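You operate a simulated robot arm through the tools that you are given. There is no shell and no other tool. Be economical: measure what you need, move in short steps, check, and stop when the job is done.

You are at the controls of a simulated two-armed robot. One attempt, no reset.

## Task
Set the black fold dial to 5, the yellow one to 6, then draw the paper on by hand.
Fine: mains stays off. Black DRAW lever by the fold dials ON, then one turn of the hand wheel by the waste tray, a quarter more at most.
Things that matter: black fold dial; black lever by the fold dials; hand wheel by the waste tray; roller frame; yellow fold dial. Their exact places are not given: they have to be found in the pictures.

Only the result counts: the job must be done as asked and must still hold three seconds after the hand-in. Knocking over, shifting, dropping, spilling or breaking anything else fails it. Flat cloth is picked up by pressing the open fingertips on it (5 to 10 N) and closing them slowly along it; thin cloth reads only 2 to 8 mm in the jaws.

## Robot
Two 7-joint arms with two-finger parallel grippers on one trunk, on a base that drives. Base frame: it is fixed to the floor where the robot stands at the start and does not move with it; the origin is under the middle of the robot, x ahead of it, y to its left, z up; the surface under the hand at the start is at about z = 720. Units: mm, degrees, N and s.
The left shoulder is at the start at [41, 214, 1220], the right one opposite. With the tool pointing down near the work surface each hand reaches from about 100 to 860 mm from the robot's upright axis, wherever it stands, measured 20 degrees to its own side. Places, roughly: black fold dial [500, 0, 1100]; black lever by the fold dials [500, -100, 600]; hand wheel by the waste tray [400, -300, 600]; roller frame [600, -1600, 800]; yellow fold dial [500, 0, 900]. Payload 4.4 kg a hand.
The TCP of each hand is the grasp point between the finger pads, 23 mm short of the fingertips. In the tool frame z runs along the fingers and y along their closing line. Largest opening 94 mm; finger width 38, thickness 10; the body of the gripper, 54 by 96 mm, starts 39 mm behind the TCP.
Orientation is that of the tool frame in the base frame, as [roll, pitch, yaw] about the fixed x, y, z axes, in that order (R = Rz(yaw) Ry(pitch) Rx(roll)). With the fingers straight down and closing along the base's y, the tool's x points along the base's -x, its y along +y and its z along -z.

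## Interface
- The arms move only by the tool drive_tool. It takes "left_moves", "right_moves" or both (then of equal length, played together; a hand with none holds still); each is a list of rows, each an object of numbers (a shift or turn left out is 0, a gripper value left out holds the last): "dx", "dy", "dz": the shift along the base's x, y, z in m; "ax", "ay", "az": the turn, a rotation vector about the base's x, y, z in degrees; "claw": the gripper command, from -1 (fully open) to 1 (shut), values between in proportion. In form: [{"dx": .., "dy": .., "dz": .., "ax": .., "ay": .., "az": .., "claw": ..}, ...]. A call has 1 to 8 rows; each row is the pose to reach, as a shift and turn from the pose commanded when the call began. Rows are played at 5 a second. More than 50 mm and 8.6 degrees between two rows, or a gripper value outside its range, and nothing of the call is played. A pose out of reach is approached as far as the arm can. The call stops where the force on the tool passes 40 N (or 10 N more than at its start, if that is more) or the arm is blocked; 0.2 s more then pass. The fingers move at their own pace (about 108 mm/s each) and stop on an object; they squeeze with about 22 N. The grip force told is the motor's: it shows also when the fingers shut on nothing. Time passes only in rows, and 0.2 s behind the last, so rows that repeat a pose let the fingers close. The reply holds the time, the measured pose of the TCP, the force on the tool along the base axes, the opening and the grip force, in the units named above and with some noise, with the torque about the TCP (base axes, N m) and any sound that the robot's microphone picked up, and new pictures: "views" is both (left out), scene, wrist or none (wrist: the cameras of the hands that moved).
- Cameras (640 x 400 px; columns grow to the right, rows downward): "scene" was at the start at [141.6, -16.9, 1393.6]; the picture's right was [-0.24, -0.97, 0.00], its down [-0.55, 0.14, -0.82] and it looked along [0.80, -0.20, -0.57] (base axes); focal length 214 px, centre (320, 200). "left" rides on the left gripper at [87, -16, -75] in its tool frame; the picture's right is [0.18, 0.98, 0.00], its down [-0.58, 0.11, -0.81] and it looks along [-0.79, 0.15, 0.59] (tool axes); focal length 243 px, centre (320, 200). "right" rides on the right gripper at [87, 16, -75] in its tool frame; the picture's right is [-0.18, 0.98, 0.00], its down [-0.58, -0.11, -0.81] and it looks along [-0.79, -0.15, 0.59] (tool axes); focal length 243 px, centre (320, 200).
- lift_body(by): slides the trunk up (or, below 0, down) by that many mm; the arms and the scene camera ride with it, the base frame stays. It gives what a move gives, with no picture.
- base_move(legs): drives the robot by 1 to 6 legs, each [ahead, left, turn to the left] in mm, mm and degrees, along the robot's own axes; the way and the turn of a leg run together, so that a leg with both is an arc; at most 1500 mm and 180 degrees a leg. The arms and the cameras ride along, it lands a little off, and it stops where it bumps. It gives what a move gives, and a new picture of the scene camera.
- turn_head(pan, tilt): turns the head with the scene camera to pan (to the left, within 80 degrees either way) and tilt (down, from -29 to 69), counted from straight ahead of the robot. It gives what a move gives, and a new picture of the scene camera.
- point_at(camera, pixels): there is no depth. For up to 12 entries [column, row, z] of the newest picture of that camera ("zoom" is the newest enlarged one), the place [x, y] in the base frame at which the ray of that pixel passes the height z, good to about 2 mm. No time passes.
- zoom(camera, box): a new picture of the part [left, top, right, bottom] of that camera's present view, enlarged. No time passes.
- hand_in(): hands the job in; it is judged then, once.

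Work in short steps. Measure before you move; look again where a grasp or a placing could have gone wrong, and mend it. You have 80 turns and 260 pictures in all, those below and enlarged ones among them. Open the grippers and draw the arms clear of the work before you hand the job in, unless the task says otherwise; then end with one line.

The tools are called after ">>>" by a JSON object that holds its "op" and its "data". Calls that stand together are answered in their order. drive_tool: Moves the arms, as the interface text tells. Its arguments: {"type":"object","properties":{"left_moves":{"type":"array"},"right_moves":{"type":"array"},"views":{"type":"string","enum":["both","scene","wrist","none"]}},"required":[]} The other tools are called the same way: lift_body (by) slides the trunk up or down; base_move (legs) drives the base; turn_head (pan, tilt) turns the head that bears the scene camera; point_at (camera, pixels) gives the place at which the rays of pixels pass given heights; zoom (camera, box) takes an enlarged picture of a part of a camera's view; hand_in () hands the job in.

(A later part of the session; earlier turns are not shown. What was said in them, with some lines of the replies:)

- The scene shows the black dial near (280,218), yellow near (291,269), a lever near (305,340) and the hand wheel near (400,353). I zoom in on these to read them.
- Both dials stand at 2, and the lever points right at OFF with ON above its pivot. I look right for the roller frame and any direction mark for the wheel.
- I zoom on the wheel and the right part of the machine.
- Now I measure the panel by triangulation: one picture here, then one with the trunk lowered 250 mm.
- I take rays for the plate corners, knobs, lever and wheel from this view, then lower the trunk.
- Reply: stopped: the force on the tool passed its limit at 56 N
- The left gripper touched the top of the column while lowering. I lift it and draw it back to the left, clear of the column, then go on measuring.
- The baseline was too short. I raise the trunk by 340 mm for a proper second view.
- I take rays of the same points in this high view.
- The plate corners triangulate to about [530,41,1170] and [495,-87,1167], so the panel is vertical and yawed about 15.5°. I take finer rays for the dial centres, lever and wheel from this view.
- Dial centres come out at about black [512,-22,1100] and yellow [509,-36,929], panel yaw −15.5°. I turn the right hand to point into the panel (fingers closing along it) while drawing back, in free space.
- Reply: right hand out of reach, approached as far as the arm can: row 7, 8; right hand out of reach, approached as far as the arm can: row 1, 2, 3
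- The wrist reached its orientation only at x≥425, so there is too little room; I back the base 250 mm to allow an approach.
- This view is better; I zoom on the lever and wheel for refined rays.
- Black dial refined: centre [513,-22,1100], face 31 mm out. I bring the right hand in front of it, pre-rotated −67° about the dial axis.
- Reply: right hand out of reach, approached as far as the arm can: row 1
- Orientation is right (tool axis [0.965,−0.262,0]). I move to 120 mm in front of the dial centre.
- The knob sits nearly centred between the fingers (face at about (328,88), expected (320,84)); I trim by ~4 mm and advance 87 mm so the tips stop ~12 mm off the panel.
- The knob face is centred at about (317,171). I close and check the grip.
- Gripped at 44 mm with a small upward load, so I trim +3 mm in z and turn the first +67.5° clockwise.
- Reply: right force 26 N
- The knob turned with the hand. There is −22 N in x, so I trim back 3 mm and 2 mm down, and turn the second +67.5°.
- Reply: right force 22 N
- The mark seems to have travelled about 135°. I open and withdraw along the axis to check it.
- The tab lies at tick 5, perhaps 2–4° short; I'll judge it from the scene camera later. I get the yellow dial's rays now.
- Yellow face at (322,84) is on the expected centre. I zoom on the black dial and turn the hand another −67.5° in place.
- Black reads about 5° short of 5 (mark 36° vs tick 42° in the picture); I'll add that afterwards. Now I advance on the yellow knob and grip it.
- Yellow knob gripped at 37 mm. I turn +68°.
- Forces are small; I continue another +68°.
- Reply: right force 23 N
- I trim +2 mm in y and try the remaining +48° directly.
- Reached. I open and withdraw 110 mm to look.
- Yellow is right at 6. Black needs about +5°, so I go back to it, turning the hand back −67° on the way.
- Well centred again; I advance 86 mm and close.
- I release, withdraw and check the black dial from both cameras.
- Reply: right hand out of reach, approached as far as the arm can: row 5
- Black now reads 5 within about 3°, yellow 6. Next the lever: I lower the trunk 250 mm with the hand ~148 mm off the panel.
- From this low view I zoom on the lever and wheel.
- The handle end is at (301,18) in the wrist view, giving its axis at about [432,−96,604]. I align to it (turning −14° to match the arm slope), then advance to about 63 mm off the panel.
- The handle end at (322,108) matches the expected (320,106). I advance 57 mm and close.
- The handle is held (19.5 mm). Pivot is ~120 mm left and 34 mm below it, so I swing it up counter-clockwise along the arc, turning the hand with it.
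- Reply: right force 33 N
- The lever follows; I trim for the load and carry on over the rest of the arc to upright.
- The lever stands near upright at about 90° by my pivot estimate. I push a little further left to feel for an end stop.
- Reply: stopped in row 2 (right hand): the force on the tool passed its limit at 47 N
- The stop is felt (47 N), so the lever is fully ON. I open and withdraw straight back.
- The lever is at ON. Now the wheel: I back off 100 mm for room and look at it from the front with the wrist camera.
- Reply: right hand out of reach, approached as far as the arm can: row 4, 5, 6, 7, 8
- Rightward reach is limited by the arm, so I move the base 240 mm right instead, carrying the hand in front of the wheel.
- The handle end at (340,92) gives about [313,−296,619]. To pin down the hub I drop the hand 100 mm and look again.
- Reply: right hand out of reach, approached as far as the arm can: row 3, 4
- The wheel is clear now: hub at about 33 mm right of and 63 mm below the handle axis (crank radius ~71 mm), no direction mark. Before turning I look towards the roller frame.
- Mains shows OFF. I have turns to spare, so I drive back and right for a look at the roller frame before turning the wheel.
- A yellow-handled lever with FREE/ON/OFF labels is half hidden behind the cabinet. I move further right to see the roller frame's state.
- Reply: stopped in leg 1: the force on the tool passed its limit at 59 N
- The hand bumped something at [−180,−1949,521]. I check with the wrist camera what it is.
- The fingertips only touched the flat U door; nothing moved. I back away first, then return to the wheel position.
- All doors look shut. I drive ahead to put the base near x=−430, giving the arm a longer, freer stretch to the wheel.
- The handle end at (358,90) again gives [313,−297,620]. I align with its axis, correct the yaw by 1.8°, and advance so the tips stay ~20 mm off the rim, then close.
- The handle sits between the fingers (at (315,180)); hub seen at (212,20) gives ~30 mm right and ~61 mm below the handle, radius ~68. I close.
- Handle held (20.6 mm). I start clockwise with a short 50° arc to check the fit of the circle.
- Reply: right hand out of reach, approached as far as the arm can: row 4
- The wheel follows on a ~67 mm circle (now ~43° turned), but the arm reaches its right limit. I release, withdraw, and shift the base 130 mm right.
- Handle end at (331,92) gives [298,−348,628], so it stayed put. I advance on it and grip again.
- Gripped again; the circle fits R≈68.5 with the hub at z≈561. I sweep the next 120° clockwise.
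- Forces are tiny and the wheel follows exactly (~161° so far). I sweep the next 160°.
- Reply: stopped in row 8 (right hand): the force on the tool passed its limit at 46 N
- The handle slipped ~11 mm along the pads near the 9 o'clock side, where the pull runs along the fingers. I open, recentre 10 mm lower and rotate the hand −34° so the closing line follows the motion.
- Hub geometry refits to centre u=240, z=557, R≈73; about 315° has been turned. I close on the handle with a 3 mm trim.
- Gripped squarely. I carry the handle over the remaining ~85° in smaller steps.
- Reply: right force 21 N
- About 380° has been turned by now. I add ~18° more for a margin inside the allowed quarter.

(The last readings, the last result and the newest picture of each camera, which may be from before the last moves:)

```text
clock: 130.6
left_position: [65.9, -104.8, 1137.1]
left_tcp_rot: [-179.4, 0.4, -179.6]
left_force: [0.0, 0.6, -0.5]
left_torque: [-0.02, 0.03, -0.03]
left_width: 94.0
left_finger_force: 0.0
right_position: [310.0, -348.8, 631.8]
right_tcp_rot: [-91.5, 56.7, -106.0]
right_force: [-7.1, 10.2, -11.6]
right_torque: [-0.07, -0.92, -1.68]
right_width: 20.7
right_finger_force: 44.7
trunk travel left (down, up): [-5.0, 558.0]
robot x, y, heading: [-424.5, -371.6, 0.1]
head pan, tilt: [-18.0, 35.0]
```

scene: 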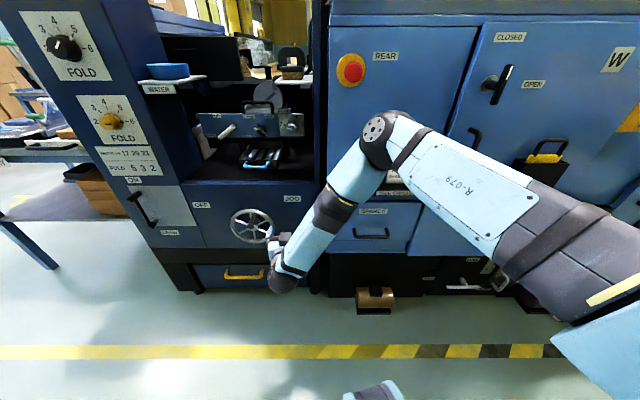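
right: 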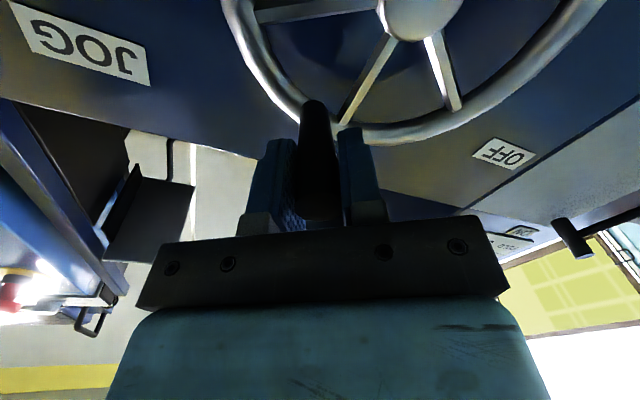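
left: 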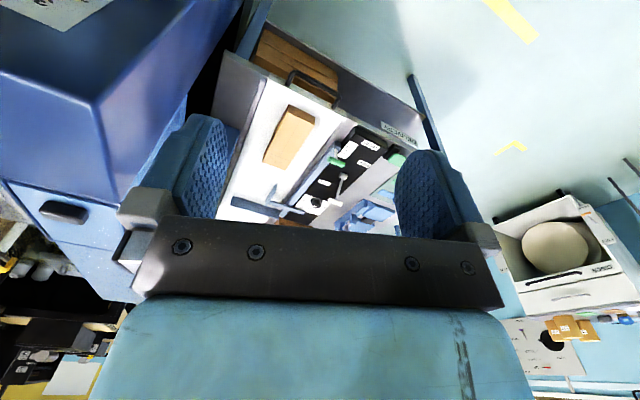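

Handle is now just right of the top (~397° in all). I release and withdraw straight back.

>>> {"op": "drive_tool", "data": {"right_moves": [{"claw": -1}, {"claw": -1}, {"claw": -1}, {"dx": -0.03, "dy": 0.008}, {"dx": -0.06, "dy": 0.0165}, {"dx": -0.09, "dy": 0.025}, {"dx": -0.12, "dy": 0.033}], "views": "none"}}

>>> {"op": "base_move", "data": {"legs": [[-200, 0, 0]]}}

>>> {"op": "turn_head", "data": {"pan": 15, "tilt": 25}}

>>> {"op": "zoom", "data": {"camera": "scene", "box": [260, 50, 500, 200]}}

>>> {"op": "zoom", "data": {"camera": "scene", "box": [260, 150, 500, 300]}}

```text
clock: 132.2
left_position: [64.6, -104.7, 1136.2]
left_tcp_rot: [-179.5, 0.5, -179.5]
left_force: [0.2, 0.1, 0.2]
left_torque: [-0.03, 0.02, 0.02]
left_width: 93.7
left_finger_force: 0.1
right_position: [188.8, -314.0, 631.6]
right_tcp_rot: [-91.5, 56.8, -105.8]
right_force: [0.1, -0.8, 0.2]
right_torque: [0.0, -0.02, 0.01]
right_width: 93.8
right_finger_force: 0.0
trunk travel left (down, up): [-5.0, 558.0]
robot x, y, heading: [-422.5, -369.4, 0.1]
head pan, tilt: [-18.0, 35.0]
```

```text
clock: 133.8
left_position: [-135.6, -105.0, 1136.6]
left_tcp_rot: [-179.5, 0.7, -179.6]
left_force: [-0.9, -0.2, 0.7]
left_torque: [-0.03, 0.01, -0.03]
left_width: 94.3
left_finger_force: 0.1
right_position: [-13.4, -315.1, 633.5]
right_tcp_rot: [-91.3, 56.8, -106.0]
right_force: [-0.2, -0.1, 0.1]
right_torque: [-0.01, 0.03, 0.02]
right_width: 94.0
right_finger_force: 0.1
trunk travel left (down, up): [-5.0, 558.0]
robot x, y, heading: [-628.9, -371.8, -0.0]
head pan, tilt: [-18.0, 35.0]
```

scene: 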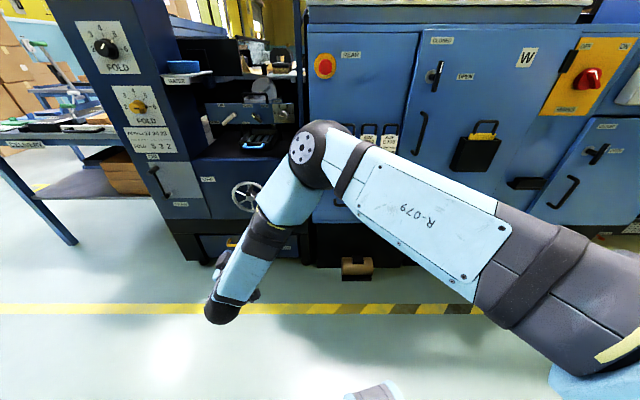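

```text
clock: 134.8
left_position: [-135.5, -106.0, 1136.8]
left_tcp_rot: [-179.5, 0.5, -179.6]
left_force: [0.2, 0.0, -0.1]
left_torque: [-0.03, 0.01, 0.0]
left_width: 93.9
left_finger_force: 0.0
right_position: [-14.0, -314.9, 632.3]
right_tcp_rot: [-91.3, 56.7, -105.9]
right_force: [0.3, 0.5, -0.4]
right_torque: [-0.01, -0.01, -0.02]
right_width: 94.1
right_finger_force: 0.1
trunk travel left (down, up): [-5.0, 558.0]
robot x, y, heading: [-630.4, -368.0, 0.1]
head pan, tilt: [15.0, 25.0]
```

scene: 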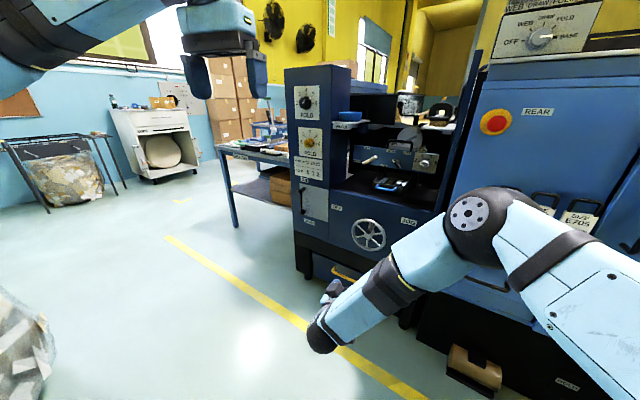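

```text
2.67 times, centred on (380, 125) of scene
```

zoom: 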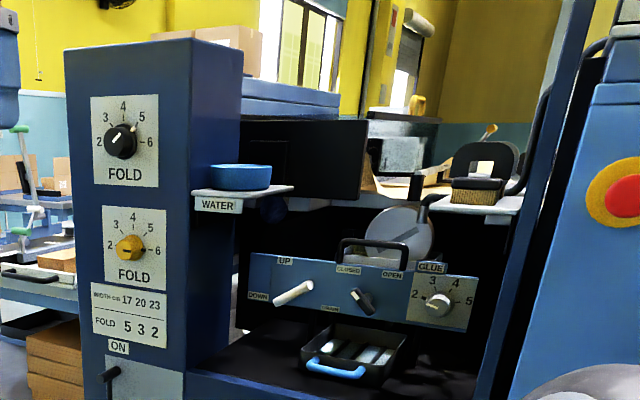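

```text
2.67 times, centred on (380, 225) of scene
```

zoom: 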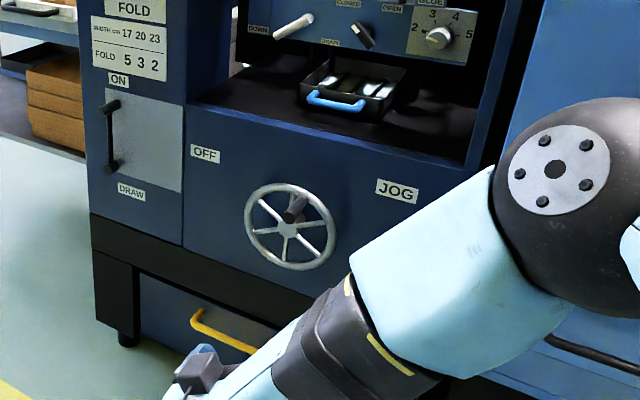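

The black dial reads 5, the yellow 6, the DRAW lever is at ON, and the wheel handle has stayed just past the top (one turn plus ~37°). The mains panel still read OFF when last seen. Both grippers are open and the arms are clear, so I hand in.

>>> {"op": "hand_in", "data": {}}

```text
The job is handed in.
```

The job is handed in: black fold dial at 5, yellow at 6, DRAW lever ON against its stop, hand wheel turned about 1.1 turns, mains left off. The wheel has no direction mark, so I turned it clockwise and could not see the paper move; the hands also touched the column top and the U door, with nothing visibly moved.
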